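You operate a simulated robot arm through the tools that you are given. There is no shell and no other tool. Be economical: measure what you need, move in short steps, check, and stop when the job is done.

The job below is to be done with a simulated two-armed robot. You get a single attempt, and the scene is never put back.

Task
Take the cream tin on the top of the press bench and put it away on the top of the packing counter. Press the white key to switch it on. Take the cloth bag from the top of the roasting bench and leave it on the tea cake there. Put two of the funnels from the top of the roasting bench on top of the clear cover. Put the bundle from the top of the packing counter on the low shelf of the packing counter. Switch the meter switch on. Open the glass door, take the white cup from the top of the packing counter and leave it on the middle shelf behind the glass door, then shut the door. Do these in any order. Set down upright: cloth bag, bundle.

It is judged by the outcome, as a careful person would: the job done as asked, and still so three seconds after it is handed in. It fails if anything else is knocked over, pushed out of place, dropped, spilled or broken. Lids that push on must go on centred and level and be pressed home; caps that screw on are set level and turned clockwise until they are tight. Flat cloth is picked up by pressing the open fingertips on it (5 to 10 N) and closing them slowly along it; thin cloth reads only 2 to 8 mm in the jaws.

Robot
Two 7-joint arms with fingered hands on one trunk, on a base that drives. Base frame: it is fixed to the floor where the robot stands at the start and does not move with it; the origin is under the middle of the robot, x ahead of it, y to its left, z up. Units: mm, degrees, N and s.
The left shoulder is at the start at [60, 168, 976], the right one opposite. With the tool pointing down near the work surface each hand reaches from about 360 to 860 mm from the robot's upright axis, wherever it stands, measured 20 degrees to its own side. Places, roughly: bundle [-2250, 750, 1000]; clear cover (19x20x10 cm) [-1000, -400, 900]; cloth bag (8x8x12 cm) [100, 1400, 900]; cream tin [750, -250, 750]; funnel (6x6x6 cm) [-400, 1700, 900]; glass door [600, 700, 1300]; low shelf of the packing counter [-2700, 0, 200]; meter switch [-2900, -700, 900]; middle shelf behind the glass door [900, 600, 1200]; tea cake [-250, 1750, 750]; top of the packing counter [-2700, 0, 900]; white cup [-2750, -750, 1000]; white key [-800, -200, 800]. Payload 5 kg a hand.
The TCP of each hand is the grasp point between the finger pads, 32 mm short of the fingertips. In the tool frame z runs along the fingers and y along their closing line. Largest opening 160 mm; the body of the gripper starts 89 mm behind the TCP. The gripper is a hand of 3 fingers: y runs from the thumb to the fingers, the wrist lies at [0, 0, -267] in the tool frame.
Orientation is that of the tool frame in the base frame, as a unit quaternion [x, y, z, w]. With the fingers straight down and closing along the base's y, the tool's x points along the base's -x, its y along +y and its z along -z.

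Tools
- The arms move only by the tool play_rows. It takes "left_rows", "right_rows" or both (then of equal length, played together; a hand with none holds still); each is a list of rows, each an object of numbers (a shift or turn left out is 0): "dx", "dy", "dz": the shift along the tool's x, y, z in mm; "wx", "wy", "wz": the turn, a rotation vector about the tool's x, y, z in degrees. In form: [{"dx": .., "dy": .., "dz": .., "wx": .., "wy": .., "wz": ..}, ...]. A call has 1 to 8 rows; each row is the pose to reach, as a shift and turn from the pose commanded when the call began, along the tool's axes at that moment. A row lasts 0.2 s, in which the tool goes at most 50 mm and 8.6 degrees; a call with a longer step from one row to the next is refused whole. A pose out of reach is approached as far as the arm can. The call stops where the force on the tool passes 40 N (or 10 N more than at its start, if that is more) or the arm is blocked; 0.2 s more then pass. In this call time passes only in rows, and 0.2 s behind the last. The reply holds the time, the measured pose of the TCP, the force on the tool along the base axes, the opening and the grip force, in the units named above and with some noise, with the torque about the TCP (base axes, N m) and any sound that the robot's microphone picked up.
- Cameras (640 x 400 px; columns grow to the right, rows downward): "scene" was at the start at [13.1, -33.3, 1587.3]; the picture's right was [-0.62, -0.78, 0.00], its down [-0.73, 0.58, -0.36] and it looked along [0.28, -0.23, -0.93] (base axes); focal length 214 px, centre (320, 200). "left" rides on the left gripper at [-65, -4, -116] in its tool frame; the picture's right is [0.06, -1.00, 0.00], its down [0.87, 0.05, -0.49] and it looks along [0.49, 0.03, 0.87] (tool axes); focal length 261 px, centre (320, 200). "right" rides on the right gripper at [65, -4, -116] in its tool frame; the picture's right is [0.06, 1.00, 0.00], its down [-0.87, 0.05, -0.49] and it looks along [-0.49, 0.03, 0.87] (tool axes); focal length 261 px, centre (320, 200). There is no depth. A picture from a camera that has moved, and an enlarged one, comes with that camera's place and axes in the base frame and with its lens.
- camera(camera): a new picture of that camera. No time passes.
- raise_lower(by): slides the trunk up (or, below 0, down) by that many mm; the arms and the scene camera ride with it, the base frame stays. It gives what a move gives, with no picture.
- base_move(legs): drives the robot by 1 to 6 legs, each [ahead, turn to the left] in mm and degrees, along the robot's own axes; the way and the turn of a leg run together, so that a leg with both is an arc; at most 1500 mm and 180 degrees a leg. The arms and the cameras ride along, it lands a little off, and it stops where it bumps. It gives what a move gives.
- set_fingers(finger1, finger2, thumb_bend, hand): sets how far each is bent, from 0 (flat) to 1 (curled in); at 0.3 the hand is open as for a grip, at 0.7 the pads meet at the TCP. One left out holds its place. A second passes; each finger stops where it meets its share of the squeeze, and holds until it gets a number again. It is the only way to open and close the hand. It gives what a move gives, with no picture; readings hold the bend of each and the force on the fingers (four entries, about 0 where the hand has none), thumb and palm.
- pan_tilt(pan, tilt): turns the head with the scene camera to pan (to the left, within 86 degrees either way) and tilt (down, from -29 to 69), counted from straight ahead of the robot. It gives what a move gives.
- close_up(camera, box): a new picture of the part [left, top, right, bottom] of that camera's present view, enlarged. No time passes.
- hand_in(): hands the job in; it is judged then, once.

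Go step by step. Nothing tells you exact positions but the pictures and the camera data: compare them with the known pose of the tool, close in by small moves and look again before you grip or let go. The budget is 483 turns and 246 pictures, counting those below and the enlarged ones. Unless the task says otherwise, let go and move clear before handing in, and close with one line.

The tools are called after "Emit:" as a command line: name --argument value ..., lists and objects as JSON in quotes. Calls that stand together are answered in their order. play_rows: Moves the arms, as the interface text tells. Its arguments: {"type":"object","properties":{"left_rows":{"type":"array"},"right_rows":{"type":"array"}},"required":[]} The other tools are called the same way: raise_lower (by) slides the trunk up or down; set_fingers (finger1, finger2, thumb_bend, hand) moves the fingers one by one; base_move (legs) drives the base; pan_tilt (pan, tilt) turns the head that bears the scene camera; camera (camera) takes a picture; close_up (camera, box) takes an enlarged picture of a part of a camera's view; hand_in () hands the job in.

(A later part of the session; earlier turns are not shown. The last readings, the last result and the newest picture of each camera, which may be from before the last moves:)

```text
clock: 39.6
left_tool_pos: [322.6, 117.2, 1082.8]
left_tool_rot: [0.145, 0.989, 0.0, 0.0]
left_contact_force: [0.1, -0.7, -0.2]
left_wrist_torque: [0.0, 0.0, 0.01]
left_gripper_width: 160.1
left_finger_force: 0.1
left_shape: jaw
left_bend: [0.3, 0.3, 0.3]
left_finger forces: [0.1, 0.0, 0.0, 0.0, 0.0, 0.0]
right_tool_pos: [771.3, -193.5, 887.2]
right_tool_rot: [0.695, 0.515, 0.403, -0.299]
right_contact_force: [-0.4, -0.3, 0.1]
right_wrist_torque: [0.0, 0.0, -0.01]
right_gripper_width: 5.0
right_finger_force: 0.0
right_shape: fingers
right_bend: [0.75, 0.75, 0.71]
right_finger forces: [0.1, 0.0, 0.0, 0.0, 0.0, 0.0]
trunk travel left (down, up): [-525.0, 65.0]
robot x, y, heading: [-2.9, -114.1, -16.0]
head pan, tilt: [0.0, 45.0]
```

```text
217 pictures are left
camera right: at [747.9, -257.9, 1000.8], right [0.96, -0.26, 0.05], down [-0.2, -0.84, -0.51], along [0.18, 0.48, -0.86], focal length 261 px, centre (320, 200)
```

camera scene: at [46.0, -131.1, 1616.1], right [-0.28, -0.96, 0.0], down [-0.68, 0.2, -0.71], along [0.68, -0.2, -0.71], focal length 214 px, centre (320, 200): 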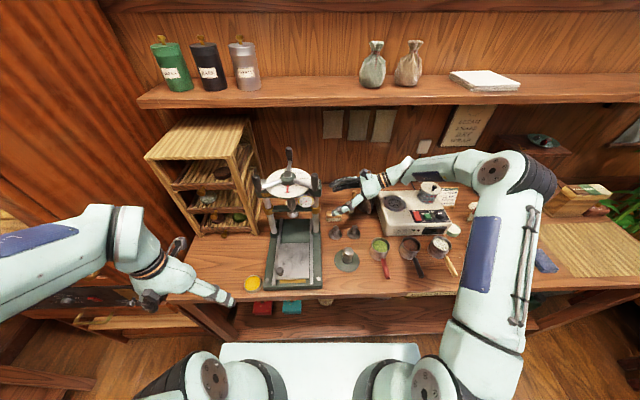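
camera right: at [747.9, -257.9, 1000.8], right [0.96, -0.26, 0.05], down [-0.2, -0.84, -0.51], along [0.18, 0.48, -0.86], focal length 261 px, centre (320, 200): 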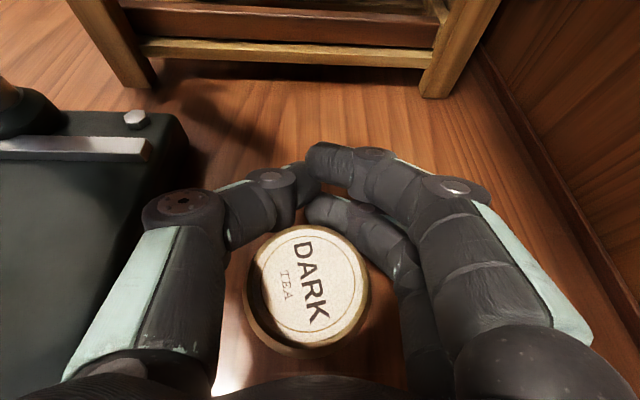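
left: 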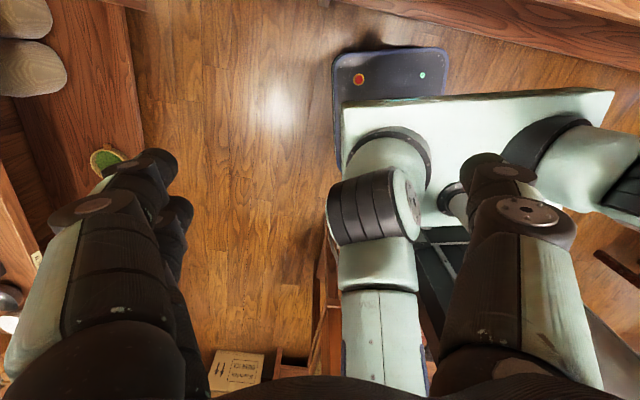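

The tin is caged in the fingers. I'll drag it gently to the right, out from under the press wheel.

Emit:
play_rows --right_rows '[{"dx": -8, "dy": 3, "dz": -14}, {"dx": -16, "dy": 6, "dz": -28}, {"dx": -24, "dy": 9, "dz": -42}, {"dx": -32, "dy": 13, "dz": -56}, {"dx": -40, "dy": 16, "dz": -70}, {"dx": -47, "dy": 19, "dz": -83}]'

Emit:
camera --camera "right"

```text
clock: 41.0
left_tool_pos: [322.7, 115.1, 1082.8]
left_tool_rot: [0.148, 0.989, 0.001, -0.001]
left_contact_force: [-0.4, -1.1, 0.1]
left_wrist_torque: [0.08, -0.03, 0.02]
left_gripper_width: 160.1
left_finger_force: 0.0
left_shape: jaw
left_bend: [0.3, 0.3, 0.3]
left_finger forces: [0.0, 0.0, 0.1, 0.0, 0.1, 0.1]
right_tool_pos: [760.9, -295.5, 887.1]
right_tool_rot: [0.696, 0.514, 0.403, -0.298]
right_contact_force: [-0.4, -1.0, -0.1]
right_wrist_torque: [0.04, 0.01, 0.01]
right_gripper_width: 4.9
right_finger_force: 0.2
right_shape: fingers
right_bend: [0.75, 0.75, 0.71]
right_finger forces: [0.1, 0.2, 0.1, 0.0, 0.2, 0.1]
trunk travel left (down, up): [-525.0, 65.0]
robot x, y, heading: [-5.1, -116.0, -16.0]
head pan, tilt: [0.0, 45.0]
```

```text
216 pictures are left
camera right: at [738.1, -359.3, 1001.0], right [0.96, -0.26, 0.05], down [-0.2, -0.84, -0.51], along [0.18, 0.48, -0.86], focal length 261 px, centre (320, 200)
```

right: 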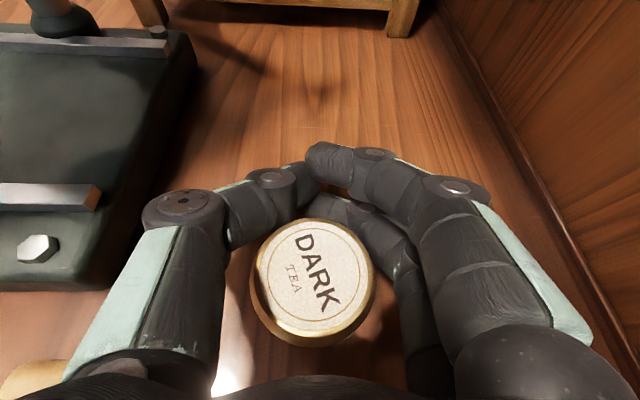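

The tin is dragged clear to about [750,-332]. I'll lift the hand straight up, shift over the tin and turn it nearly vertical.

Emit:
play_rows --right_rows '[{"dx": 17, "dz": -10}, {"dx": 35, "dz": -20}, {"dx": 61, "dz": -35}, {"dx": 87, "dz": -50}, {"dx": 104, "dz": -60}]'

Emit:
camera --camera "right"

```text
clock: 42.2
left_tool_pos: [321.6, 117.2, 1082.6]
left_tool_rot: [0.146, 0.989, 0.001, 0.0]
left_contact_force: [-0.4, -0.1, 0.4]
left_wrist_torque: [-0.03, 0.01, 0.02]
left_gripper_width: 159.9
left_finger_force: 0.1
left_shape: jaw
left_bend: [0.3, 0.3, 0.3]
left_finger forces: [0.0, 0.0, 0.0, 0.1, 0.0, 0.1]
right_tool_pos: [761.7, -289.0, 1007.0]
right_tool_rot: [0.695, 0.515, 0.402, -0.299]
right_contact_force: [0.9, -0.7, 0.2]
right_wrist_torque: [0.02, -0.01, -0.02]
right_gripper_width: 5.1
right_finger_force: 0.0
right_shape: fingers
right_bend: [0.75, 0.75, 0.71]
right_finger forces: [0.1, 0.0, 0.0, 0.0, 0.0, 0.0]
trunk travel left (down, up): [-525.0, 65.0]
robot x, y, heading: [-0.9, -116.6, -16.1]
head pan, tilt: [0.0, 45.0]
```

```text
215 pictures are left
camera right: at [738.7, -354.3, 1121.1], right [0.96, -0.26, 0.05], down [-0.2, -0.84, -0.51], along [0.18, 0.48, -0.86], focal length 261 px, centre (320, 200)
```

right: 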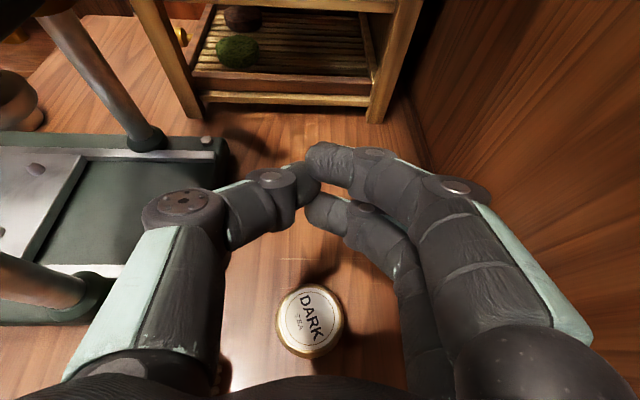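

Emit:
set_fingers --hand "right" --finger1 0.42 --finger2 0.42 --thumb_bend 0.42

Emit:
play_rows --right_rows '[{"dx": -4, "dz": -6, "wy": -8.5}, {"dx": -8, "dz": -12, "wy": -17}, {"dx": -12, "dz": -18, "wy": -25.5}, {"dx": -16, "dz": -24, "wy": -34}, {"dx": -20, "dz": -30, "wy": -42.5}, {"dx": -22, "dz": -38, "wy": -51}]'

Emit:
camera --camera "right"

Emit:
camera --camera "scene"

```text
clock: 43.2
left_tool_pos: [322.8, 117.9, 1082.6]
left_tool_rot: [0.145, 0.989, 0.0, 0.0]
left_contact_force: [0.8, 0.3, -0.7]
left_wrist_torque: [-0.05, -0.02, -0.03]
left_gripper_width: 159.9
left_finger_force: 0.0
left_shape: jaw
left_bend: [0.3, 0.3, 0.3]
left_finger forces: [0.0, 0.0, 0.0, 0.0, 0.0, 0.0]
right_tool_pos: [762.5, -289.1, 1007.4]
right_tool_rot: [0.696, 0.515, 0.403, -0.298]
right_contact_force: [-1.1, 0.0, -0.2]
right_wrist_torque: [0.02, 0.03, 0.03]
right_gripper_width: 119.4
right_finger_force: 0.1
right_shape: fingers
right_bend: [0.42, 0.42, 0.42]
right_finger forces: [0.1, 0.0, 0.0, 0.1, 0.1, 0.0]
trunk travel left (down, up): [-525.0, 65.0]
robot x, y, heading: [-3.8, -116.4, -16.2]
head pan, tilt: [0.0, 45.0]
```

```text
clock: 44.6
left_tool_pos: [322.3, 118.9, 1083.3]
left_tool_rot: [0.146, 0.989, 0.001, 0.0]
left_contact_force: [0.4, -0.2, -0.1]
left_wrist_torque: [-0.04, -0.01, 0.0]
left_gripper_width: 159.9
left_finger_force: 0.0
left_shape: jaw
left_bend: [0.3, 0.3, 0.3]
left_finger forces: [0.0, 0.0, 0.0, 0.0, 0.0, 0.0]
right_tool_pos: [748.6, -332.0, 1006.3]
right_tool_rot: [0.801, 0.593, 0.064, -0.047]
right_contact_force: [-0.3, -0.5, 0.2]
right_wrist_torque: [0.0, 0.02, 0.0]
right_gripper_width: 119.5
right_finger_force: 0.1
right_shape: fingers
right_bend: [0.42, 0.42, 0.42]
right_finger forces: [0.0, 0.1, 0.0, 0.1, 0.0, 0.0]
trunk travel left (down, up): [-525.0, 65.0]
robot x, y, heading: [-4.2, -119.7, -16.2]
head pan, tilt: [0.0, 45.0]
```

```text
214 pictures are left
camera right: at [758.8, -287.4, 1130.0], right [0.97, -0.23, 0.01], down [-0.22, -0.91, 0.35], along [-0.07, -0.34, -0.94], focal length 261 px, centre (320, 200)
```

right: 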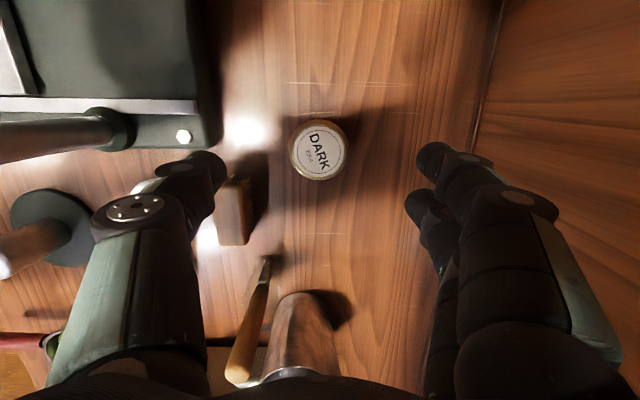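

```text
213 pictures are left
camera scene: at [45.7, -130.4, 1616.1], right [-0.28, -0.96, 0.0], down [-0.68, 0.2, -0.71], along [0.68, -0.2, -0.71], focal length 214 px, centre (320, 200)
```

scene: 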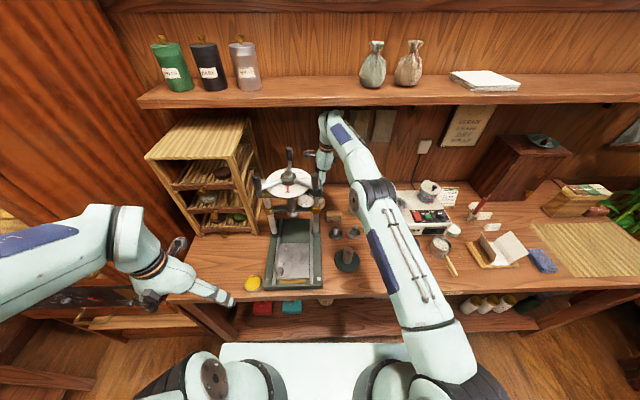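

Emit:
set_fingers --hand "right" --finger1 0.46 --finger2 0.46 --thumb_bend 0.46

Emit:
play_rows --right_rows '[{"dx": -4, "dz": 35}, {"dx": -8, "dz": 70}, {"dx": -10, "dz": 90}]'

Emit:
camera --camera "right"

```text
clock: 45.6
left_tool_pos: [322.5, 117.4, 1082.6]
left_tool_rot: [0.145, 0.989, 0.0, 0.0]
left_contact_force: [0.0, -0.7, -0.8]
left_wrist_torque: [-0.02, 0.0, 0.02]
left_gripper_width: 159.7
left_finger_force: 0.2
left_shape: jaw
left_bend: [0.3, 0.3, 0.3]
left_finger forces: [0.0, 0.0, 0.0, 0.1, 0.0, 0.0]
right_tool_pos: [749.2, -332.1, 1006.9]
right_tool_rot: [0.801, 0.593, 0.064, -0.047]
right_contact_force: [-0.1, -0.6, 0.2]
right_wrist_torque: [0.0, -0.02, 0.04]
right_gripper_width: 104.8
right_finger_force: 0.0
right_shape: fingers
right_bend: [0.46, 0.46, 0.46]
right_finger forces: [0.0, 0.1, 0.0, 0.0, 0.0, 0.0]
trunk travel left (down, up): [-525.0, 65.0]
robot x, y, heading: [-2.5, -114.1, -16.1]
head pan, tilt: [0.0, 45.0]
```

```text
clock: 46.4
left_tool_pos: [322.8, 118.0, 1083.3]
left_tool_rot: [0.146, 0.989, 0.0, -0.001]
left_contact_force: [0.0, -0.9, 1.0]
left_wrist_torque: [0.02, -0.03, 0.0]
left_gripper_width: 160.0
left_finger_force: 0.0
left_shape: jaw
left_bend: [0.3, 0.3, 0.3]
left_finger forces: [0.0, 0.0, 0.0, 0.1, 0.0, 0.1]
right_tool_pos: [749.3, -328.3, 916.8]
right_tool_rot: [0.801, 0.594, 0.066, -0.048]
right_contact_force: [0.1, -0.7, 0.2]
right_wrist_torque: [0.0, 0.01, -0.03]
right_gripper_width: 104.2
right_finger_force: 0.0
right_shape: fingers
right_bend: [0.46, 0.46, 0.46]
right_finger forces: [0.0, 0.0, 0.1, 0.0, 0.0, 0.0]
trunk travel left (down, up): [-525.0, 65.0]
robot x, y, heading: [-0.2, -114.8, -16.2]
head pan, tilt: [0.0, 45.0]
```

```text
212 pictures are left
camera right: at [759.5, -284.0, 1040.9], right [0.97, -0.23, 0.01], down [-0.22, -0.91, 0.35], along [-0.07, -0.34, -0.94], focal length 261 px, centre (320, 200)
```

right: 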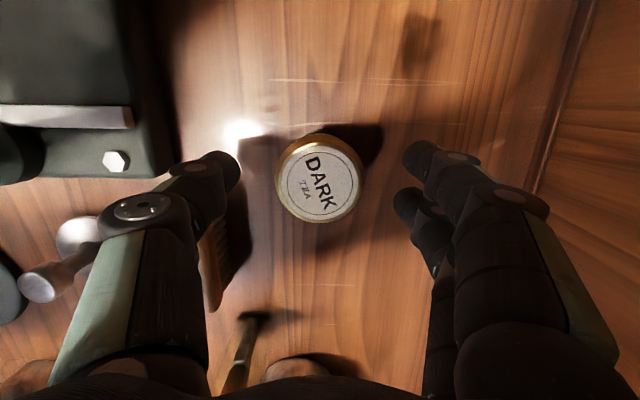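

Emit:
play_rows --right_rows '[{"dx": -2, "dz": 12}, {"dx": -4, "dz": 24}, {"dx": -5, "dz": 32}]'

Emit:
set_fingers --hand "right" --finger1 0.57 --finger2 0.57 --thumb_bend 0.57

Emit:
camera --camera "right"

```text
clock: 47.2
left_tool_pos: [320.9, 117.5, 1084.4]
left_tool_rot: [0.146, 0.989, 0.0, 0.001]
left_contact_force: [0.3, 0.2, 0.7]
left_wrist_torque: [0.04, 0.02, 0.01]
left_gripper_width: 159.8
left_finger_force: 0.1
left_shape: jaw
left_bend: [0.3, 0.3, 0.3]
left_finger forces: [0.0, 0.0, 0.0, 0.1, 0.1, 0.0]
right_tool_pos: [749.2, -327.3, 892.1]
right_tool_rot: [0.801, 0.593, 0.068, -0.046]
right_contact_force: [-3.4, -1.3, 28.1]
right_wrist_torque: [-1.0, -1.44, -0.25]
right_gripper_width: 104.1
right_finger_force: 14.6
right_shape: fingers
right_bend: [0.46, 0.49, 0.46]
right_finger forces: [0.0, 28.5, 0.0, 0.0, 0.1, 0.1]
trunk travel left (down, up): [-525.0, 65.0]
robot x, y, heading: [-6.3, -118.7, -16.2]
head pan, tilt: [0.0, 45.0]
```

```text
clock: 47.9
left_tool_pos: [324.4, 117.3, 1082.4]
left_tool_rot: [0.144, 0.99, 0.0, 0.0]
left_contact_force: [0.8, 0.2, -0.1]
left_wrist_torque: [0.01, 0.04, 0.0]
left_gripper_width: 159.6
left_finger_force: 0.1
left_shape: jaw
left_bend: [0.3, 0.3, 0.3]
left_finger forces: [0.0, 0.0, 0.0, 0.1, 0.1, 0.1]
right_tool_pos: [752.9, -328.9, 892.4]
right_tool_rot: [0.801, 0.594, 0.07, -0.044]
right_contact_force: [2.4, -1.0, 16.5]
right_wrist_torque: [-0.46, -0.7, 0.05]
right_gripper_width: 63.7
right_finger_force: 7.6
right_shape: fingers
right_bend: [0.56, 0.56, 0.56]
right_finger forces: [0.0, 15.0, 0.0, 0.0, 0.2, 0.0]
trunk travel left (down, up): [-525.0, 65.0]
robot x, y, heading: [-4.5, -118.0, -16.6]
head pan, tilt: [0.0, 45.0]
stopped (right hand): the force on the tool passed its limit at 40 N (the readings are from after the stop); the commanded pose is now the measured one
```

```text
211 pictures are left
camera right: at [761.4, -284.4, 1016.2], right [0.97, -0.23, 0.02], down [-0.23, -0.91, 0.34], along [-0.06, -0.34, -0.94], focal length 261 px, centre (320, 200)
```

right: 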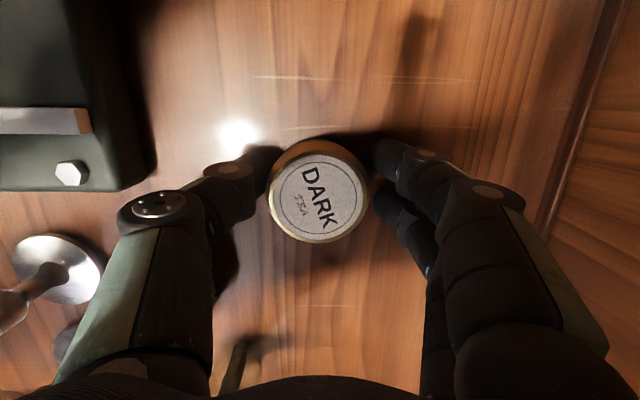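

Emit:
play_rows --right_rows '[{"dx": 1, "dz": -6}]'

Emit:
set_fingers --hand "right" --finger1 0.68 --finger2 0.68 --thumb_bend 0.68

Emit:
camera --camera "right"

```text
clock: 48.3
left_tool_pos: [323.4, 118.0, 1082.4]
left_tool_rot: [0.146, 0.989, 0.0, 0.001]
left_contact_force: [0.2, -1.0, -0.9]
left_wrist_torque: [0.0, -0.02, 0.0]
left_gripper_width: 160.1
left_finger_force: 0.0
left_shape: jaw
left_bend: [0.3, 0.3, 0.3]
left_finger forces: [0.0, 0.1, 0.1, 0.0, 0.0, 0.0]
right_tool_pos: [748.8, -328.9, 893.1]
right_tool_rot: [0.801, 0.593, 0.067, -0.047]
right_contact_force: [0.6, 0.2, 0.1]
right_wrist_torque: [-0.01, -0.02, -0.01]
right_gripper_width: 64.0
right_finger_force: 0.1
right_shape: fingers
right_bend: [0.56, 0.55, 0.56]
right_finger forces: [0.1, 0.0, 0.1, 0.0, 0.0, 0.0]
trunk travel left (down, up): [-525.0, 65.0]
robot x, y, heading: [-2.7, -116.8, -16.4]
head pan, tilt: [0.0, 45.0]
```

```text
clock: 49.3
left_tool_pos: [322.7, 117.9, 1081.9]
left_tool_rot: [0.146, 0.989, 0.0, 0.0]
left_contact_force: [-0.9, -0.4, -0.1]
left_wrist_torque: [0.0, 0.06, 0.02]
left_gripper_width: 159.8
left_finger_force: 0.0
left_shape: jaw
left_bend: [0.3, 0.3, 0.3]
left_finger forces: [0.0, 0.0, 0.1, 0.1, 0.1, 0.0]
right_tool_pos: [751.1, -327.2, 895.5]
right_tool_rot: [0.801, 0.593, 0.068, -0.046]
right_contact_force: [-0.1, -0.4, -0.5]
right_wrist_torque: [0.03, 0.0, 0.01]
right_gripper_width: 51.6
right_finger_force: 16.6
right_shape: fingers
right_bend: [0.6, 0.58, 0.62]
right_finger forces: [7.8, 9.1, 0.0, 0.1, 17.2, 0.0]
trunk travel left (down, up): [-525.0, 65.0]
robot x, y, heading: [-4.5, -116.2, -16.1]
head pan, tilt: [0.0, 45.0]
```

```text
210 pictures are left
camera right: at [759.7, -283.9, 1019.7], right [0.97, -0.23, 0.02], down [-0.22, -0.91, 0.34], along [-0.07, -0.34, -0.94], focal length 261 px, centre (320, 200)
```

right: 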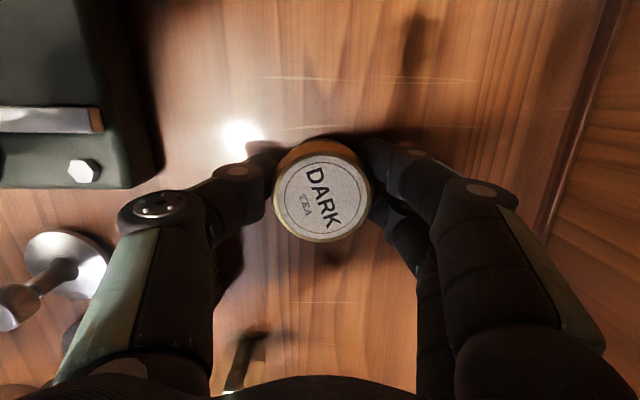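

The tin is gripped (51.6 mm, 17 N). I lift it and bring it back toward the robot.

Emit:
play_rows --right_rows '[{"dx": 4, "dz": -25}, {"dx": 9, "dz": -60}, {"dx": 16, "dz": -105}, {"dx": 5, "dy": -30, "dz": -115}, {"dx": -10, "dy": -70, "dz": -122}, {"dx": -30, "dy": -110, "dz": -127}, {"dx": -50, "dy": -150, "dz": -132}, {"dx": -60, "dy": -195, "dz": -135}]'

Emit:
play_rows --right_rows '[{"dx": -10, "dy": -45, "dz": -8}, {"dx": -20, "dy": -90, "dz": -16}, {"dx": -30, "dy": -135, "dz": -24}, {"dx": -30, "dy": -180, "dz": -32}, {"dx": -30, "dy": -225, "dz": -40}, {"dx": -30, "dy": -260, "dz": -50}]'

Emit:
camera --camera "scene"

Emit:
camera --camera "right"

```text
clock: 51.1
left_tool_pos: [321.4, 117.2, 1083.6]
left_tool_rot: [0.144, 0.99, 0.0, 0.001]
left_contact_force: [0.0, 0.2, -0.3]
left_wrist_torque: [-0.01, -0.02, 0.0]
left_gripper_width: 159.8
left_finger_force: 0.1
left_shape: jaw
left_bend: [0.3, 0.3, 0.3]
left_finger forces: [0.0, 0.0, 0.0, 0.0, 0.0, 0.1]
right_tool_pos: [540.3, -348.4, 1018.4]
right_tool_rot: [0.8, 0.595, 0.067, -0.046]
right_contact_force: [-0.8, 0.1, 0.1]
right_wrist_torque: [0.01, 0.02, 0.0]
right_gripper_width: 51.4
right_finger_force: 17.8
right_shape: fingers
right_bend: [0.61, 0.58, 0.63]
right_finger forces: [7.9, 9.2, 0.1, 0.0, 16.8, 0.1]
trunk travel left (down, up): [-525.0, 65.0]
robot x, y, heading: [-5.1, -116.8, -16.1]
head pan, tilt: [0.0, 45.0]
```

```text
clock: 52.5
left_tool_pos: [322.6, 118.0, 1082.6]
left_tool_rot: [0.145, 0.989, 0.0, 0.001]
left_contact_force: [-0.9, -0.7, 0.6]
left_wrist_torque: [0.01, 0.01, 0.0]
left_gripper_width: 159.9
left_finger_force: 0.1
left_shape: jaw
left_bend: [0.3, 0.3, 0.3]
left_finger forces: [0.0, 0.0, 0.1, 0.0, 0.0, 0.1]
right_tool_pos: [278.4, -308.2, 1059.8]
right_tool_rot: [0.801, 0.594, 0.067, -0.046]
right_contact_force: [0.1, -0.2, -1.1]
right_wrist_torque: [-0.01, -0.05, 0.01]
right_gripper_width: 51.2
right_finger_force: 16.5
right_shape: fingers
right_bend: [0.61, 0.58, 0.63]
right_finger forces: [7.8, 9.1, 0.0, 0.0, 16.6, 0.0]
trunk travel left (down, up): [-525.0, 65.0]
robot x, y, heading: [-0.1, -114.7, -16.0]
head pan, tilt: [0.0, 45.0]
```

```text
209 pictures are left
camera scene: at [44.1, -131.1, 1616.1], right [-0.28, -0.96, 0.0], down [-0.68, 0.2, -0.71], along [0.68, -0.2, -0.71], focal length 214 px, centre (320, 200)
```

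scene: 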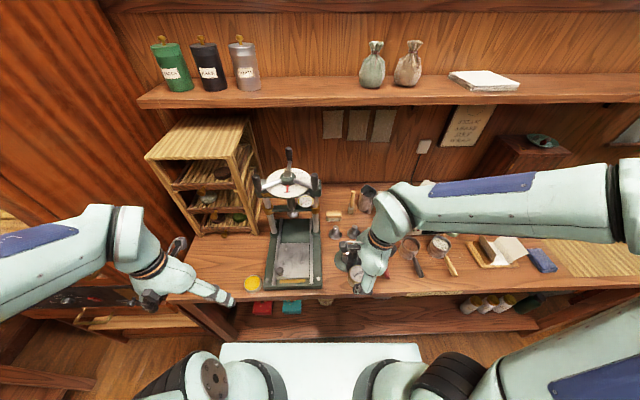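

```text
208 pictures are left
camera right: at [288.3, -264.4, 1183.8], right [0.97, -0.23, 0.02], down [-0.22, -0.91, 0.34], along [-0.06, -0.34, -0.94], focal length 261 px, centre (320, 200)
```

right: 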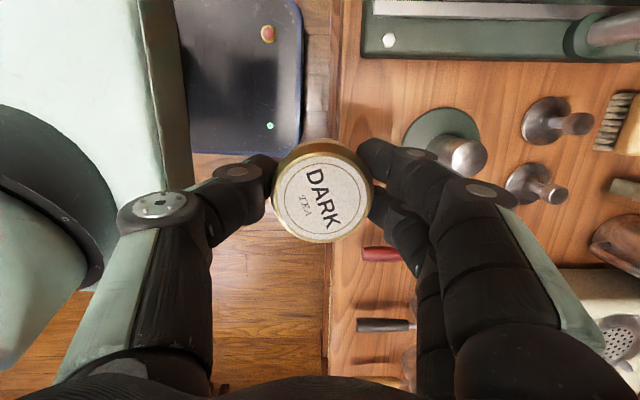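

Tin held. I back off and turn to see the left and rear of the room.

Emit:
base_move --legs '[[-150, 0], [0, 106]]'

Emit:
pan_tilt --pan 0 --tilt 30

Emit:
camera --camera "scene"

Emit:
pan_tilt --pan 80 --tilt 30

Emit:
camera --camera "scene"

```text
clock: 58.4
left_tool_pos: [-453.7, 181.8, 1081.4]
left_tool_rot: [-0.695, 0.719, 0.0, 0.0]
left_contact_force: [0.4, 0.2, 0.2]
left_wrist_torque: [-0.03, 0.01, -0.03]
left_gripper_width: 159.9
left_finger_force: 0.2
left_shape: jaw
left_bend: [0.3, 0.3, 0.3]
left_finger forces: [0.1, 0.0, 0.0, 0.0, 0.0, 0.0]
right_tool_pos: [-32.5, 247.6, 1058.4]
right_tool_rot: [0.02, 0.997, 0.005, -0.081]
right_contact_force: [0.2, 0.9, -0.7]
right_wrist_torque: [-0.03, -0.03, -0.01]
right_gripper_width: 50.9
right_finger_force: 16.2
right_shape: fingers
right_bend: [0.61, 0.58, 0.63]
right_finger forces: [7.8, 8.8, 0.0, 0.1, 16.1, 0.0]
trunk travel left (down, up): [-525.0, 65.0]
robot x, y, heading: [-145.8, -74.8, 88.6]
head pan, tilt: [0.0, 45.0]
```

```text
clock: 59.2
left_tool_pos: [-454.4, 180.8, 1083.2]
left_tool_rot: [-0.694, 0.72, 0.0, 0.0]
left_contact_force: [-0.6, 0.8, 0.3]
left_wrist_torque: [0.02, -0.01, 0.02]
left_gripper_width: 160.2
left_finger_force: 0.1
left_shape: jaw
left_bend: [0.3, 0.3, 0.3]
left_finger forces: [0.0, 0.0, 0.1, 0.0, 0.0, 0.1]
right_tool_pos: [-29.9, 246.7, 1060.1]
right_tool_rot: [0.02, 0.996, 0.005, -0.081]
right_contact_force: [-0.8, 0.0, -0.6]
right_wrist_torque: [0.01, -0.03, 0.0]
right_gripper_width: 50.9
right_finger_force: 16.3
right_shape: fingers
right_bend: [0.61, 0.58, 0.63]
right_finger forces: [7.8, 8.7, 0.0, 0.0, 16.1, 0.0]
trunk travel left (down, up): [-525.0, 65.0]
robot x, y, heading: [-142.1, -74.5, 88.5]
head pan, tilt: [0.0, 30.0]
```

```text
207 pictures are left
camera scene: at [-144.4, -15.2, 1638.7], right [1.0, -0.03, 0.0], down [-0.01, -0.5, -0.87], along [0.02, 0.87, -0.5], focal length 214 px, centre (320, 200)
```

scene: 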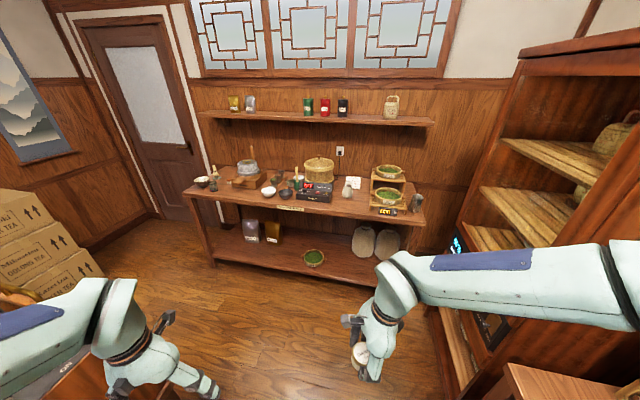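

```text
clock: 60.7
left_tool_pos: [-454.7, 181.1, 1083.4]
left_tool_rot: [-0.695, 0.719, 0.0, 0.0]
left_contact_force: [0.0, 0.1, 0.2]
left_wrist_torque: [-0.02, 0.0, 0.01]
left_gripper_width: 159.7
left_finger_force: 0.1
left_shape: jaw
left_bend: [0.3, 0.3, 0.3]
left_finger forces: [0.0, 0.0, 0.0, 0.0, 0.0, 0.0]
right_tool_pos: [-31.6, 246.8, 1059.2]
right_tool_rot: [0.02, 0.996, 0.005, -0.082]
right_contact_force: [-0.1, 0.7, -0.5]
right_wrist_torque: [-0.04, -0.01, -0.02]
right_gripper_width: 50.9
right_finger_force: 16.7
right_shape: fingers
right_bend: [0.61, 0.58, 0.63]
right_finger forces: [7.9, 8.8, 0.0, 0.0, 16.2, 0.0]
trunk travel left (down, up): [-525.0, 65.0]
robot x, y, heading: [-144.1, -75.6, 88.7]
head pan, tilt: [80.0, 30.0]
```

```text
206 pictures are left
camera scene: at [-235.3, -87.6, 1638.7], right [0.2, 0.98, 0.0], down [0.49, -0.1, -0.87], along [-0.85, 0.17, -0.5], focal length 214 px, centre (320, 200)
```

scene: 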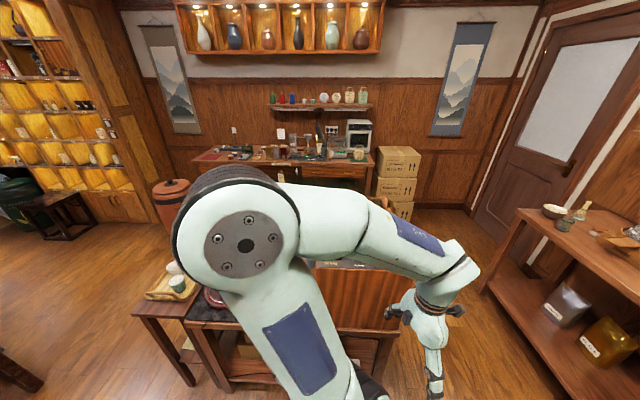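

Emit:
base_move --legs '[[0, 91]]'

Emit:
pan_tilt --pan 0 --tilt 45

Emit:
camera --camera "scene"

```text
clock: 65.2
left_tool_pos: [-389.2, -393.4, 1082.2]
left_tool_rot: [1.0, 0.0, -0.001, 0.0]
left_contact_force: [-0.5, -0.8, 0.4]
left_wrist_torque: [0.03, 0.02, -0.02]
left_gripper_width: 159.9
left_finger_force: 0.0
left_shape: jaw
left_bend: [0.3, 0.3, 0.3]
left_finger forces: [0.0, 0.0, 0.1, 0.1, 0.0, 0.1]
right_tool_pos: [-471.1, 27.5, 1059.9]
right_tool_rot: [-0.704, 0.705, -0.056, -0.061]
right_contact_force: [-0.4, -0.1, -1.1]
right_wrist_torque: [-0.02, 0.01, -0.01]
right_gripper_width: 51.0
right_finger_force: 16.2
right_shape: fingers
right_bend: [0.61, 0.58, 0.63]
right_finger forces: [7.8, 8.7, 0.0, 0.0, 15.8, 0.0]
trunk travel left (down, up): [-525.0, 65.0]
robot x, y, heading: [-143.5, -75.9, -179.4]
head pan, tilt: [80.0, 30.0]
```

```text
clock: 66.7
left_tool_pos: [-389.6, -393.2, 1082.5]
left_tool_rot: [1.0, 0.001, 0.0, 0.0]
left_contact_force: [0.1, 0.0, 0.3]
left_wrist_torque: [0.0, 0.03, 0.03]
left_gripper_width: 159.8
left_finger_force: 0.0
left_shape: jaw
left_bend: [0.3, 0.3, 0.3]
left_finger forces: [0.0, 0.0, 0.0, 0.1, 0.0, 0.0]
right_tool_pos: [-472.5, 27.0, 1058.4]
right_tool_rot: [-0.704, 0.706, -0.055, -0.061]
right_contact_force: [0.3, 0.0, -0.8]
right_wrist_torque: [-0.03, 0.02, -0.01]
right_gripper_width: 50.6
right_finger_force: 15.9
right_shape: fingers
right_bend: [0.61, 0.58, 0.63]
right_finger forces: [7.8, 8.7, 0.0, 0.1, 15.8, 0.1]
trunk travel left (down, up): [-525.0, 65.0]
robot x, y, heading: [-145.8, -75.5, -179.5]
head pan, tilt: [0.0, 45.0]
```

```text
205 pictures are left
camera scene: at [-197.3, -76.3, 1616.1], right [-0.01, 1.0, 0.0], down [0.71, 0.01, -0.71], along [-0.71, -0.01, -0.71], focal length 214 px, centre (320, 200)
```

scene: 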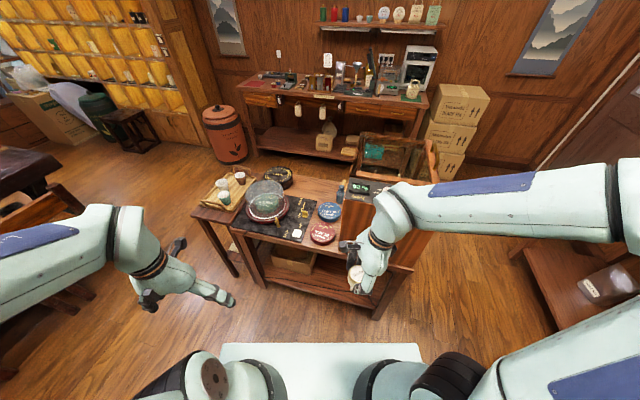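

Emit:
close_up --camera "scene" --box '[180, 130, 420, 290]'

Emit:
close_up --camera "scene" --box '[230, 30, 470, 180]'

```text
2.50 times, centred on (300, 210) of scene
camera zoom: at [-197.3, -76.3, 1616.1], right [-0.01, 1.0, 0.0], down [0.71, 0.01, -0.71], along [-0.71, -0.01, -0.71], focal length 536 px, centre (370, 175)
```

zoom: 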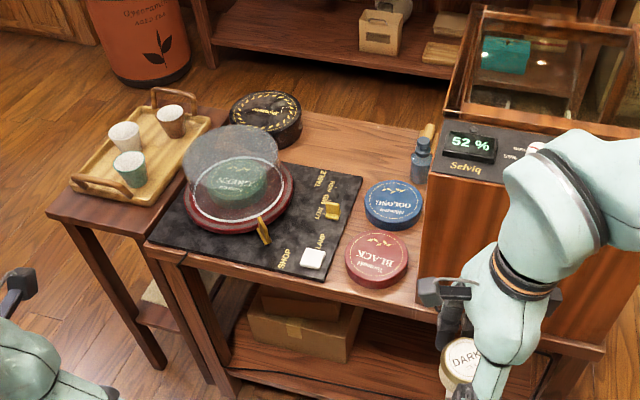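

```text
2.67 times, centred on (350, 105) of scene
camera zoom: at [-197.3, -76.3, 1616.1], right [-0.01, 1.0, 0.0], down [0.71, 0.01, -0.71], along [-0.71, -0.01, -0.71], focal length 572 px, centre (240, 453)
```

zoom: 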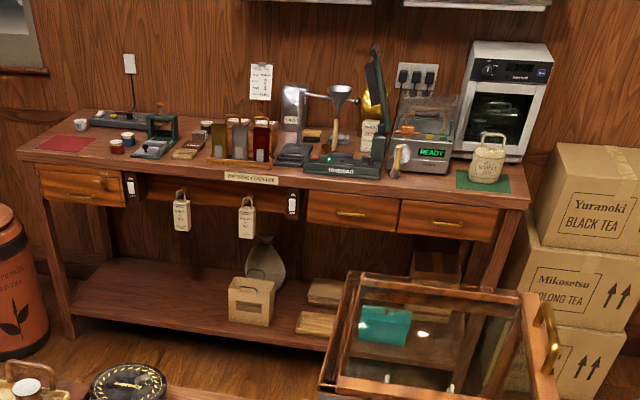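

The white key sits at about [-787,-192,~810] on the dark mat, within the left hand's reach. I close the left fingers and move over it.

Emit:
set_fingers --hand "left" --finger1 0.72 --finger2 0.72 --thumb_bend 0.72

Emit:
play_rows --left_rows '[{"dx": -42, "dy": -20, "dz": 5}, {"dx": -84, "dy": -40, "dz": 10}, {"dx": -126, "dy": -60, "dz": 15}, {"dx": -168, "dy": -80, "dz": 20}, {"dx": -210, "dy": -100, "dz": 25}, {"dx": -252, "dy": -120, "dz": 30}, {"dx": -294, "dy": -140, "dz": 35}, {"dx": -330, "dy": -165, "dz": 40}]'

Emit:
camera --camera "left"

```text
clock: 67.7
left_tool_pos: [-388.9, -393.3, 1082.1]
left_tool_rot: [1.0, 0.001, 0.0, 0.0]
left_contact_force: [-0.1, -0.4, 0.6]
left_wrist_torque: [0.02, 0.0, 0.01]
left_gripper_width: 6.5
left_finger_force: 0.0
left_shape: fingers
left_bend: [0.72, 0.72, 0.72]
left_finger forces: [0.1, 0.0, 0.0, 0.0, 0.1, 0.1]
right_tool_pos: [-471.9, 26.5, 1059.1]
right_tool_rot: [-0.704, 0.706, -0.055, -0.06]
right_contact_force: [-0.2, -0.8, -0.4]
right_wrist_torque: [0.0, 0.0, -0.03]
right_gripper_width: 50.7
right_finger_force: 16.2
right_shape: fingers
right_bend: [0.61, 0.58, 0.63]
right_finger forces: [7.8, 8.7, 0.0, 0.0, 15.8, 0.0]
trunk travel left (down, up): [-525.0, 65.0]
robot x, y, heading: [-145.1, -75.3, -179.3]
head pan, tilt: [0.0, 45.0]
```

```text
clock: 69.5
left_tool_pos: [-718.4, -229.2, 1043.7]
left_tool_rot: [1.0, 0.0, 0.0, 0.001]
left_contact_force: [0.0, 0.6, 0.0]
left_wrist_torque: [-0.01, 0.01, 0.01]
left_gripper_width: 6.6
left_finger_force: 0.1
left_shape: fingers
left_bend: [0.72, 0.72, 0.72]
left_finger forces: [0.0, 0.1, 0.1, 0.0, 0.0, 0.0]
right_tool_pos: [-473.4, 27.3, 1058.0]
right_tool_rot: [-0.704, 0.706, -0.056, -0.059]
right_contact_force: [-1.5, 1.0, -1.5]
right_wrist_torque: [-0.04, -0.01, 0.03]
right_gripper_width: 50.6
right_finger_force: 16.3
right_shape: fingers
right_bend: [0.61, 0.58, 0.63]
right_finger forces: [7.8, 8.7, 0.0, 0.0, 15.7, 0.2]
trunk travel left (down, up): [-525.0, 65.0]
robot x, y, heading: [-143.1, -75.8, -179.4]
head pan, tilt: [0.0, 45.0]
```

```text
202 pictures are left
camera left: at [-784.2, -224.5, 1160.0], right [0.06, 1.0, 0.0], down [0.87, -0.05, 0.49], along [0.49, -0.03, -0.87], focal length 261 px, centre (320, 200)
```

left: 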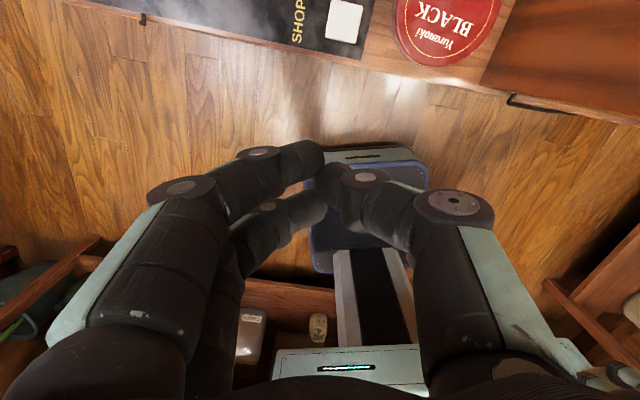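

Emit:
play_rows --left_rows '[{"dx": -40, "dy": -12, "dz": 20}, {"dx": -80, "dy": -24, "dz": 50}, {"dx": -98, "dy": -32, "dz": 90}, {"dx": -98, "dy": -32, "dz": 120}]'

Emit:
camera --camera "left"

Emit:
camera --camera "scene"

```text
refused: row 2 steps farther than a row can; nothing moved
```

```text
201 pictures are left
camera left: at [-784.2, -224.5, 1160.0], right [0.06, 1.0, 0.0], down [0.87, -0.05, 0.49], along [0.49, -0.03, -0.87], focal length 261 px, centre (320, 200)
```

left: 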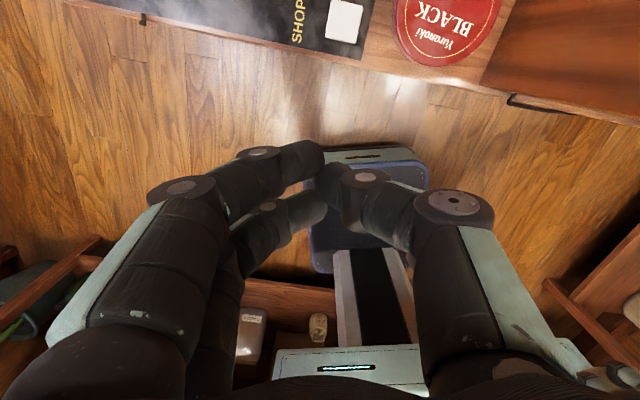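

```text
200 pictures are left
camera scene: at [-198.3, -75.1, 1616.1], right [-0.01, 1.0, 0.0], down [0.71, 0.01, -0.71], along [-0.71, -0.01, -0.71], focal length 214 px, centre (320, 200)
```

scene: 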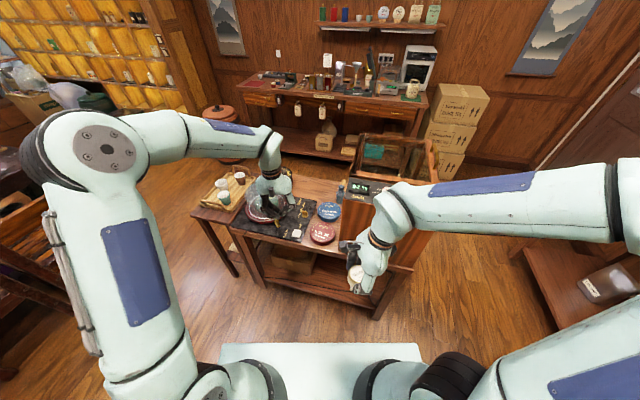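

Emit:
play_rows --left_rows '[{"dx": -35, "dy": -12, "dz": 20}, {"dx": -70, "dy": -24, "dz": 45}, {"dx": -98, "dy": -32, "dz": 80}, {"dx": -98, "dy": -32, "dz": 120}]'

Emit:
camera --camera "left"

Emit:
close_up --camera "scene" --box '[220, 120, 380, 260]'

```text
clock: 70.5
left_tool_pos: [-817.0, -198.2, 920.8]
left_tool_rot: [1.0, 0.0, 0.0, 0.0]
left_contact_force: [0.2, 0.4, -0.7]
left_wrist_torque: [0.01, -0.03, -0.01]
left_gripper_width: 6.6
left_finger_force: 0.0
left_shape: fingers
left_bend: [0.72, 0.72, 0.72]
left_finger forces: [0.0, 0.0, 0.0, 0.1, 0.1, 0.1]
right_tool_pos: [-472.6, 25.9, 1058.2]
right_tool_rot: [-0.704, 0.705, -0.056, -0.06]
right_contact_force: [-0.5, 0.0, 0.0]
right_wrist_torque: [-0.02, 0.0, 0.0]
right_gripper_width: 50.3
right_finger_force: 15.6
right_shape: fingers
right_bend: [0.61, 0.58, 0.63]
right_finger forces: [7.8, 8.7, 0.1, 0.0, 15.8, 0.0]
trunk travel left (down, up): [-525.0, 65.0]
robot x, y, heading: [-145.3, -72.7, -179.3]
head pan, tilt: [0.0, 45.0]
```

```text
199 pictures are left
camera left: at [-883.0, -194.4, 1037.5], right [0.06, 1.0, 0.0], down [0.87, -0.05, 0.49], along [0.49, -0.03, -0.87], focal length 261 px, centre (320, 200)
```

left: 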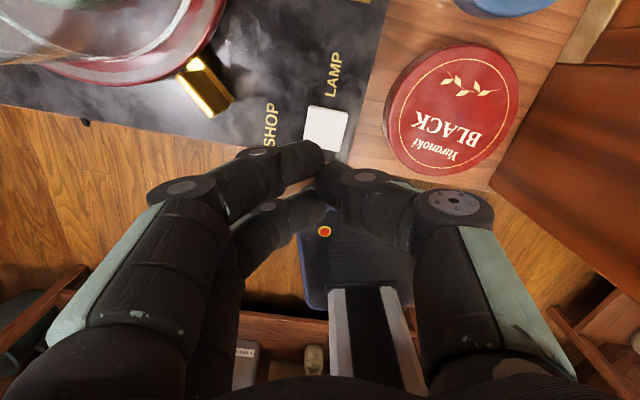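

```text
2.86 times, centred on (300, 190) of scene
camera zoom: at [-197.4, -76.3, 1616.2], right [-0.01, 1.0, 0.0], down [0.71, 0.01, -0.71], along [-0.71, -0.01, -0.71], focal length 613 px, centre (377, 229)
```

zoom: 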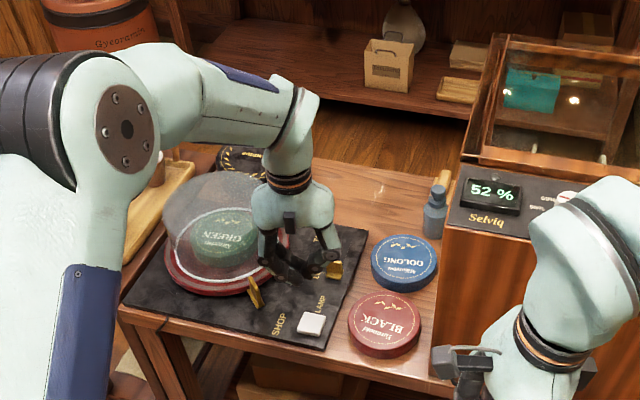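

The key is right under the left hand at about [-817,-193,775]. I lower until it presses.

Emit:
play_rows --left_rows '[{"dy": -5, "dz": 40}, {"dy": -5, "dz": 80}, {"dy": -5, "dz": 95}]'

Emit:
camera --camera "left"

```text
clock: 71.3
left_tool_pos: [-816.5, -192.5, 826.8]
left_tool_rot: [1.0, 0.001, 0.0, 0.0]
left_contact_force: [-0.9, -0.2, 0.4]
left_wrist_torque: [0.0, 0.02, -0.01]
left_gripper_width: 6.4
left_finger_force: 0.0
left_shape: fingers
left_bend: [0.72, 0.72, 0.72]
left_finger forces: [0.0, 0.0, 0.1, 0.0, 0.0, 0.0]
right_tool_pos: [-473.1, 26.8, 1058.5]
right_tool_rot: [-0.704, 0.706, -0.055, -0.061]
right_contact_force: [-1.2, 0.1, -0.7]
right_wrist_torque: [0.0, -0.04, -0.01]
right_gripper_width: 50.9
right_finger_force: 16.5
right_shape: fingers
right_bend: [0.61, 0.58, 0.63]
right_finger forces: [7.8, 8.7, 0.0, 0.0, 15.9, 0.0]
trunk travel left (down, up): [-525.0, 65.0]
robot x, y, heading: [-143.5, -74.8, -179.5]
head pan, tilt: [0.0, 45.0]
```

```text
197 pictures are left
camera left: at [-883.1, -188.0, 943.5], right [0.06, 1.0, 0.0], down [0.87, -0.05, 0.49], along [0.49, -0.03, -0.87], focal length 261 px, centre (320, 200)
```

left: 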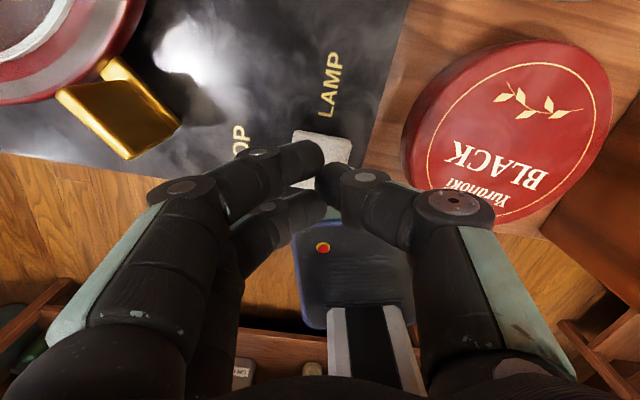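

Emit:
play_rows --left_rows '[{"dx": -5, "dz": 10}, {"dx": -5, "dz": 18}, {"dx": -5, "dz": 24}]'

```text
clock: 72.1
left_tool_pos: [-822.2, -192.2, 802.9]
left_tool_rot: [1.0, 0.001, 0.0, 0.0]
left_contact_force: [0.6, 0.2, 1.6]
left_wrist_torque: [0.03, 0.01, 0.02]
left_gripper_width: 6.4
left_finger_force: 1.4
left_shape: fingers
left_bend: [0.72, 0.72, 0.72]
left_finger forces: [0.0, 0.1, 0.0, 0.0, 2.2, 0.1]
right_tool_pos: [-472.4, 27.4, 1059.0]
right_tool_rot: [-0.704, 0.706, -0.055, -0.06]
right_contact_force: [0.5, -0.5, -0.1]
right_wrist_torque: [0.02, -0.02, 0.02]
right_gripper_width: 50.6
right_finger_force: 16.3
right_shape: fingers
right_bend: [0.61, 0.58, 0.63]
right_finger forces: [7.8, 8.7, 0.0, 0.1, 15.9, 0.1]
trunk travel left (down, up): [-525.0, 65.0]
robot x, y, heading: [-146.6, -77.2, -179.3]
head pan, tilt: [0.0, 45.0]
heard: click
```

A click was heard. I lift and look for the switched-on effect.

Emit:
play_rows --left_rows '[{"dz": -40}, {"dz": -80}, {"dz": -120}]'

Emit:
camera --camera "left"

```text
clock: 72.9
left_tool_pos: [-821.0, -191.9, 922.8]
left_tool_rot: [1.0, 0.001, 0.0, 0.0]
left_contact_force: [0.1, 1.3, -0.1]
left_wrist_torque: [0.01, -0.02, 0.03]
left_gripper_width: 6.3
left_finger_force: 0.1
left_shape: fingers
left_bend: [0.72, 0.72, 0.72]
left_finger forces: [0.1, 0.1, 0.1, 0.0, 0.0, 0.0]
right_tool_pos: [-470.9, 27.0, 1058.8]
right_tool_rot: [-0.705, 0.705, -0.055, -0.061]
right_contact_force: [0.5, -0.2, -0.2]
right_wrist_torque: [-0.02, 0.05, -0.01]
right_gripper_width: 50.6
right_finger_force: 16.7
right_shape: fingers
right_bend: [0.61, 0.58, 0.63]
right_finger forces: [7.8, 8.8, 0.1, 0.0, 15.8, 0.1]
trunk travel left (down, up): [-525.0, 65.0]
robot x, y, heading: [-144.6, -72.2, -179.3]
head pan, tilt: [0.0, 45.0]
```

```text
196 pictures are left
camera left: at [-887.9, -187.5, 1039.8], right [0.06, 1.0, 0.0], down [0.87, -0.05, 0.49], along [0.49, -0.03, -0.87], focal length 261 px, centre (320, 200)
```

left: 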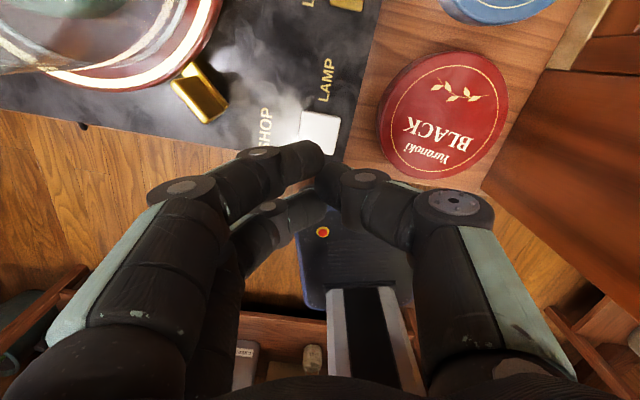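

The ring under the cover lights up: key done. I retract the left hand and plan the way to the packing counter.

Emit:
play_rows --left_rows '[{"dx": 0, "dz": -45}, {"dx": 15, "dz": -90}, {"dx": 45, "dy": 15, "dz": -120}, {"dx": 85, "dy": 35, "dz": -130}, {"dx": 127, "dy": 60, "dz": -140}, {"dx": 170, "dy": 80, "dz": -145}, {"dx": 212, "dy": 100, "dz": -150}, {"dx": 255, "dy": 120, "dz": -150}]'

Emit:
play_rows --left_rows '[{"dx": 40, "dy": 20}, {"dx": 80, "dy": 40}, {"dx": 120, "dy": 60}, {"dx": 160, "dy": 80}, {"dx": 175, "dy": 90}]'

Emit:
pan_tilt --pan 0 --tilt 25

Emit:
camera --camera "scene"

```text
clock: 74.7
left_tool_pos: [-567.5, -311.0, 1074.9]
left_tool_rot: [1.0, 0.001, -0.001, -0.001]
left_contact_force: [0.4, -0.3, 0.1]
left_wrist_torque: [-0.02, 0.03, 0.0]
left_gripper_width: 6.5
left_finger_force: 0.1
left_shape: fingers
left_bend: [0.72, 0.72, 0.72]
left_finger forces: [0.0, 0.0, 0.0, 0.0, 0.0, 0.1]
right_tool_pos: [-471.3, 26.2, 1059.3]
right_tool_rot: [-0.704, 0.705, -0.055, -0.061]
right_contact_force: [0.8, -0.4, -0.7]
right_wrist_torque: [0.05, 0.03, 0.02]
right_gripper_width: 50.6
right_finger_force: 15.9
right_shape: fingers
right_bend: [0.61, 0.58, 0.63]
right_finger forces: [7.8, 8.7, 0.0, 0.1, 15.8, 0.0]
trunk travel left (down, up): [-525.0, 65.0]
robot x, y, heading: [-144.3, -74.3, -179.5]
head pan, tilt: [0.0, 45.0]
```

```text
clock: 75.9
left_tool_pos: [-391.0, -402.0, 1073.8]
left_tool_rot: [1.0, -0.001, 0.001, 0.0]
left_contact_force: [-1.0, -0.2, 0.0]
left_wrist_torque: [0.04, -0.01, 0.0]
left_gripper_width: 6.8
left_finger_force: 0.1
left_shape: fingers
left_bend: [0.72, 0.72, 0.72]
left_finger forces: [0.1, 0.0, 0.0, 0.0, 0.0, 0.1]
right_tool_pos: [-473.4, 26.1, 1058.8]
right_tool_rot: [-0.704, 0.706, -0.056, -0.06]
right_contact_force: [-0.5, -0.4, -0.5]
right_wrist_torque: [0.03, 0.0, -0.03]
right_gripper_width: 50.3
right_finger_force: 16.3
right_shape: fingers
right_bend: [0.61, 0.58, 0.63]
right_finger forces: [7.6, 8.7, 0.0, 0.0, 15.7, 0.0]
trunk travel left (down, up): [-525.0, 65.0]
robot x, y, heading: [-144.1, -74.4, -179.6]
head pan, tilt: [0.0, 45.0]
```

```text
clock: 76.7
left_tool_pos: [-392.5, -401.4, 1073.4]
left_tool_rot: [1.0, 0.001, 0.0, 0.0]
left_contact_force: [0.4, 0.6, 1.2]
left_wrist_torque: [0.02, 0.0, -0.02]
left_gripper_width: 6.3
left_finger_force: 0.0
left_shape: fingers
left_bend: [0.72, 0.72, 0.72]
left_finger forces: [0.0, 0.0, 0.1, 0.0, 0.0, 0.1]
right_tool_pos: [-472.1, 26.1, 1058.8]
right_tool_rot: [-0.704, 0.706, -0.056, -0.06]
right_contact_force: [-0.6, 0.7, -1.0]
right_wrist_torque: [0.01, 0.05, 0.02]
right_gripper_width: 50.4
right_finger_force: 16.2
right_shape: fingers
right_bend: [0.61, 0.58, 0.63]
right_finger forces: [7.7, 8.7, 0.0, 0.0, 15.8, 0.1]
trunk travel left (down, up): [-525.0, 65.0]
robot x, y, heading: [-146.7, -77.1, -179.6]
head pan, tilt: [0.0, 25.0]
```

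```text
195 pictures are left
camera scene: at [-208.0, -76.4, 1646.6], right [-0.01, 1.0, 0.0], down [0.42, 0.0, -0.91], along [-0.91, -0.01, -0.42], focal length 214 px, centre (320, 200)
```

scene: 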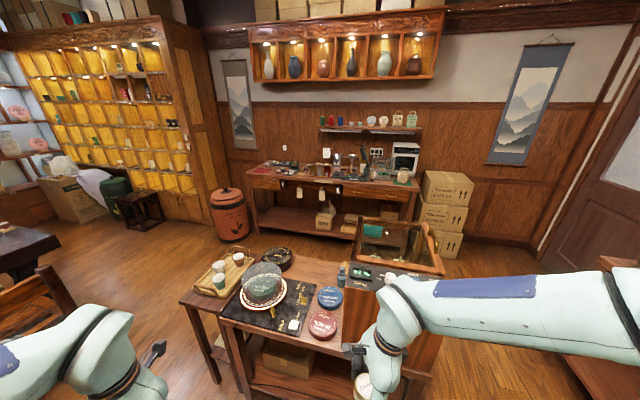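

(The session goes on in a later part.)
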